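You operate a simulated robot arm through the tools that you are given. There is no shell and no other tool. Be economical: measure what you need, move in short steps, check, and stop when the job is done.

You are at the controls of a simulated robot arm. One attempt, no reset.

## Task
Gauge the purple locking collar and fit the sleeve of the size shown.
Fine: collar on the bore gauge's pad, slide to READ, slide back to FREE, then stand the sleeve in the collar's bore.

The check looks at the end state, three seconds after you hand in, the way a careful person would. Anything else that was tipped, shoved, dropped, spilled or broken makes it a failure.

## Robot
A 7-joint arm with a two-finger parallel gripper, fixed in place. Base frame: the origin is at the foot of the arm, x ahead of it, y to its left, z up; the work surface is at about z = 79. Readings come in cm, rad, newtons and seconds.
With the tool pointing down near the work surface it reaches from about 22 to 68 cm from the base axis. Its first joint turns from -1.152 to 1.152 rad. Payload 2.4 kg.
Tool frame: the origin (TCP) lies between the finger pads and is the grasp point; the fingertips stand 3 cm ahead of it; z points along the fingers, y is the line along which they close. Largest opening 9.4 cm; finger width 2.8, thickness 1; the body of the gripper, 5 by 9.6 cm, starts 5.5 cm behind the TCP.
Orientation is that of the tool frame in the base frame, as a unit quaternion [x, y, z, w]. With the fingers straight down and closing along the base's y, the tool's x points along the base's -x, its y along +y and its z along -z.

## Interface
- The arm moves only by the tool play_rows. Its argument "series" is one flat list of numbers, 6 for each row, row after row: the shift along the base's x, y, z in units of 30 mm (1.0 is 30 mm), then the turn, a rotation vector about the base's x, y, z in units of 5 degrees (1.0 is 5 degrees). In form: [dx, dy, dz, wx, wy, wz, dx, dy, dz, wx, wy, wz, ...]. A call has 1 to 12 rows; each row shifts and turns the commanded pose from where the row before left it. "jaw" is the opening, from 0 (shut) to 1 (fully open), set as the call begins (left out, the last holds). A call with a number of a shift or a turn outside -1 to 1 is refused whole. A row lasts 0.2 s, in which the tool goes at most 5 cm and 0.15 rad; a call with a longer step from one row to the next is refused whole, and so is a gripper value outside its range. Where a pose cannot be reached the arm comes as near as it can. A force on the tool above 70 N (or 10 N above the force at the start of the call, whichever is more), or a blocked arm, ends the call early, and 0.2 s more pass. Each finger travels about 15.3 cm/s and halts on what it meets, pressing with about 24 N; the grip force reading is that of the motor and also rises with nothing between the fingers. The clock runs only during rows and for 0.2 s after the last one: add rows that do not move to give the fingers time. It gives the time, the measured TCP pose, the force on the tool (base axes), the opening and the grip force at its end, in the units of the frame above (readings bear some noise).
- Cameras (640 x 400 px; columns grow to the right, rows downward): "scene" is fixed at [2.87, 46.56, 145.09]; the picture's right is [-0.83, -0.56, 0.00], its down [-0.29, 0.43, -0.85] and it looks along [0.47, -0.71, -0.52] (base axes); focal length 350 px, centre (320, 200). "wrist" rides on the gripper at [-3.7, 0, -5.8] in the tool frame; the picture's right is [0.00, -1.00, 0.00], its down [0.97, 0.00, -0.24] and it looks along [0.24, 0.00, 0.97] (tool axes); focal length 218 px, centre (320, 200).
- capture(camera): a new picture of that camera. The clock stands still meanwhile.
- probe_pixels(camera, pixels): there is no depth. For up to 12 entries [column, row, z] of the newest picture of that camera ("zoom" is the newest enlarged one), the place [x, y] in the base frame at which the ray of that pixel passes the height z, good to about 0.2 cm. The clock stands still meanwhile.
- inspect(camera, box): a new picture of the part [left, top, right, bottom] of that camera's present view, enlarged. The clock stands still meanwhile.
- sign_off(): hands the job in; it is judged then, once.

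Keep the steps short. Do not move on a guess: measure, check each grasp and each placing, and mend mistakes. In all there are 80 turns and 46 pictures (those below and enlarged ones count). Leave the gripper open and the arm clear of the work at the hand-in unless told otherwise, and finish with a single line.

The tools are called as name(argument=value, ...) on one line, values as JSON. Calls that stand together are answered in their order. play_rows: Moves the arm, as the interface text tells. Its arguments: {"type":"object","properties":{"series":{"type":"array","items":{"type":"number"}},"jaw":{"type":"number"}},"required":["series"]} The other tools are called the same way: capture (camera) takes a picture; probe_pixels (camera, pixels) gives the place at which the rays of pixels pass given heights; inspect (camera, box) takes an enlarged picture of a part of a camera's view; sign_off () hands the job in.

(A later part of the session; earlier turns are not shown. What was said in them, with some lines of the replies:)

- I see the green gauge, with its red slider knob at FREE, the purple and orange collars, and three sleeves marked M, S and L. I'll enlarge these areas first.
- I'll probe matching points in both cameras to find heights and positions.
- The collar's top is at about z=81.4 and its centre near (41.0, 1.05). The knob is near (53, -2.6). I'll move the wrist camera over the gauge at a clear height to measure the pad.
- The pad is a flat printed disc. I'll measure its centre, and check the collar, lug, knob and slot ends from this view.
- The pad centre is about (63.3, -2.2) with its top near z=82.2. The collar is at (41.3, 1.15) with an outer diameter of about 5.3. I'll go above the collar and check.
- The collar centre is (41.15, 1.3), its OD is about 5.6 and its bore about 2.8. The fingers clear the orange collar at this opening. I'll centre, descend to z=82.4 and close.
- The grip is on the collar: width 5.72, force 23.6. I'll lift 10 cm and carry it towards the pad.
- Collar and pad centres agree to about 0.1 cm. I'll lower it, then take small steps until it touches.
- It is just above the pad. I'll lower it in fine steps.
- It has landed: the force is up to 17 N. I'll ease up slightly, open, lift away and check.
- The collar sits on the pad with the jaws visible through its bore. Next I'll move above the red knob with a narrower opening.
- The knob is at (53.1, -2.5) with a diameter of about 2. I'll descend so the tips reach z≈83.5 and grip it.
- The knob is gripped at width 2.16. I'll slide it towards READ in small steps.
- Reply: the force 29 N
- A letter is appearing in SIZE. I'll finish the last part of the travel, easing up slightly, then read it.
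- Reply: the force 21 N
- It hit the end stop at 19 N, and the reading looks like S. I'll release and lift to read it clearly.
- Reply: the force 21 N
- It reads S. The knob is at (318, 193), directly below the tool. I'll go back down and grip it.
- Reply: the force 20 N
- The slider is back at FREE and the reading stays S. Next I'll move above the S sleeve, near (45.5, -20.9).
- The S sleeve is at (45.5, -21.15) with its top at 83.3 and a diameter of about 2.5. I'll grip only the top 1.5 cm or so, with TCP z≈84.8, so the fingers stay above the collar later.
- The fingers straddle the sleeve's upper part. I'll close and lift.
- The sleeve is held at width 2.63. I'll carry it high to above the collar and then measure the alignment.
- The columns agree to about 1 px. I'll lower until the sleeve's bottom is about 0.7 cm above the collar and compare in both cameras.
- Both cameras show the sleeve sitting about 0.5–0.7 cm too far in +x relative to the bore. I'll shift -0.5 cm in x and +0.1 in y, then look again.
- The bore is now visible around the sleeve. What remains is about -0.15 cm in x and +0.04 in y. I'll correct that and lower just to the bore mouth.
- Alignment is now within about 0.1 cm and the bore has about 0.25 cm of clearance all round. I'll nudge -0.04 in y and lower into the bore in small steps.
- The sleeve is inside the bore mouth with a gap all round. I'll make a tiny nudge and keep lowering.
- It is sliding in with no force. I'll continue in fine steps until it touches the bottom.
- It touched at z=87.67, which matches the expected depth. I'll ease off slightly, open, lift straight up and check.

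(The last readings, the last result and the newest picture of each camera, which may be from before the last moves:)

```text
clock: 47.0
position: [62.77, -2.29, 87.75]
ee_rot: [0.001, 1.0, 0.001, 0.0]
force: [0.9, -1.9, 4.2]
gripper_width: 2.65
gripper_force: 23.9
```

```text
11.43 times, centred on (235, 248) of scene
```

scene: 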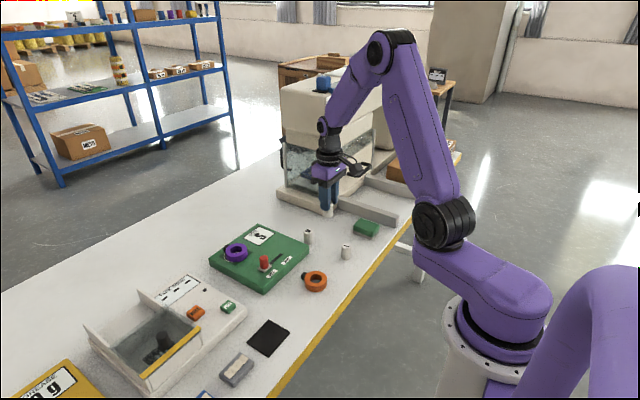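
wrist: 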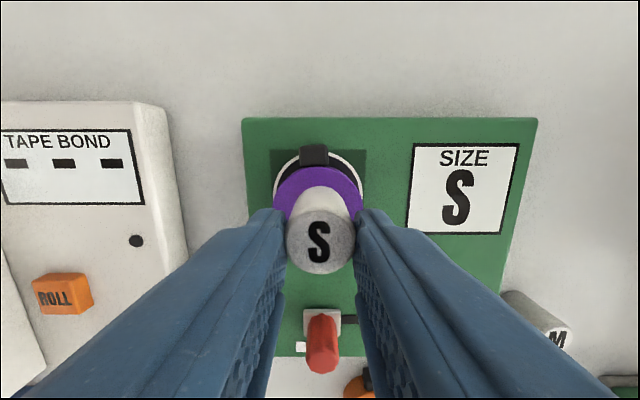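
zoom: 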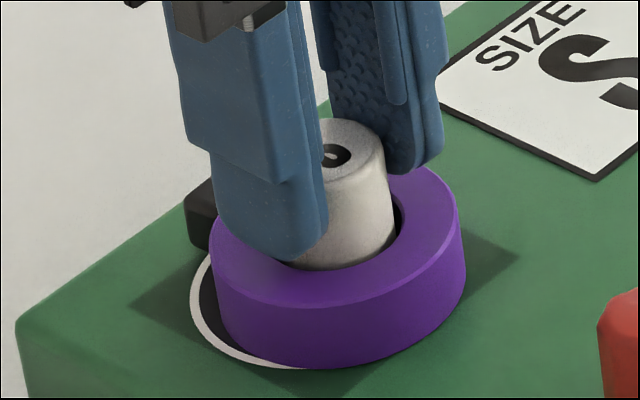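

play_rows(series=[0, 0, 0, 0, 0, 0, 0, 0, 0, 0, 0, 0], jaw=0.5)

play_rows(series=[0, 0, 0.4, 0, 0, 0, 0, 0, 0.8, 0, 0, 0, 0, 0, 0.9, 0, 0, 0, 0, 0, 0.9, 0, 0, 0, -0.9, 0, 0.6, 0, 0, 0, -0.9, 0, 0.6, 0, 0, 0, -0.9, 0, 0.6, 0, 0, 0, 0, 0, 0, 0, 0, 0])

capture(camera="wrist")

inspect(camera="scene", box=[205, 215, 315, 290])

```text
clock: 47.6
position: [62.74, -2.21, 87.78]
ee_rot: [0.0, 1.0, 0.001, 0.0]
force: [0.4, 0.4, -1.1]
gripper_width: 4.69
gripper_force: 0.1
```

```text
clock: 49.4
position: [54.72, -2.25, 102.32]
ee_rot: [0.001, 1.0, 0.0, 0.0]
force: [0.1, -0.4, -0.4]
gripper_width: 4.71
gripper_force: 0.0
```

```text
9 pictures are left
```

wrist: 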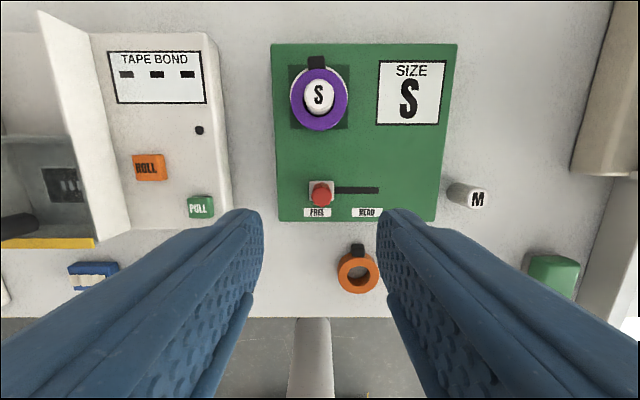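

```text
5.33 times, centred on (260, 252) of scene
```

zoom: 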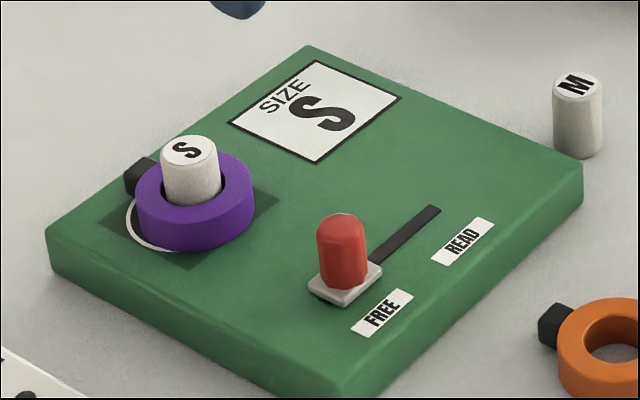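

The S sleeve stands upright in the collar, the slider is at FREE and nothing else has moved. I'll open the gripper fully while the arm is clear, then hand in.

play_rows(series=[0, 0, 0.5, 0, 0, 0, 0, 0, 0, 0, 0, 0, 0, 0, 0, 0, 0, 0], jaw=1)

sign_off()

```text
clock: 50.2
position: [54.82, -2.23, 103.88]
ee_rot: [0.0, 1.0, 0.0, 0.001]
force: [-0.1, -0.2, -0.4]
gripper_width: 9.4
gripper_force: 0.1
```

```text
The job is handed in.
```

The purple collar gauged as size S; it sits on the pad (about 0.4 cm off-centre) with the S sleeve standing in its bore, the slider is back at FREE, and the job is handed in with the gripper open and the arm clear.
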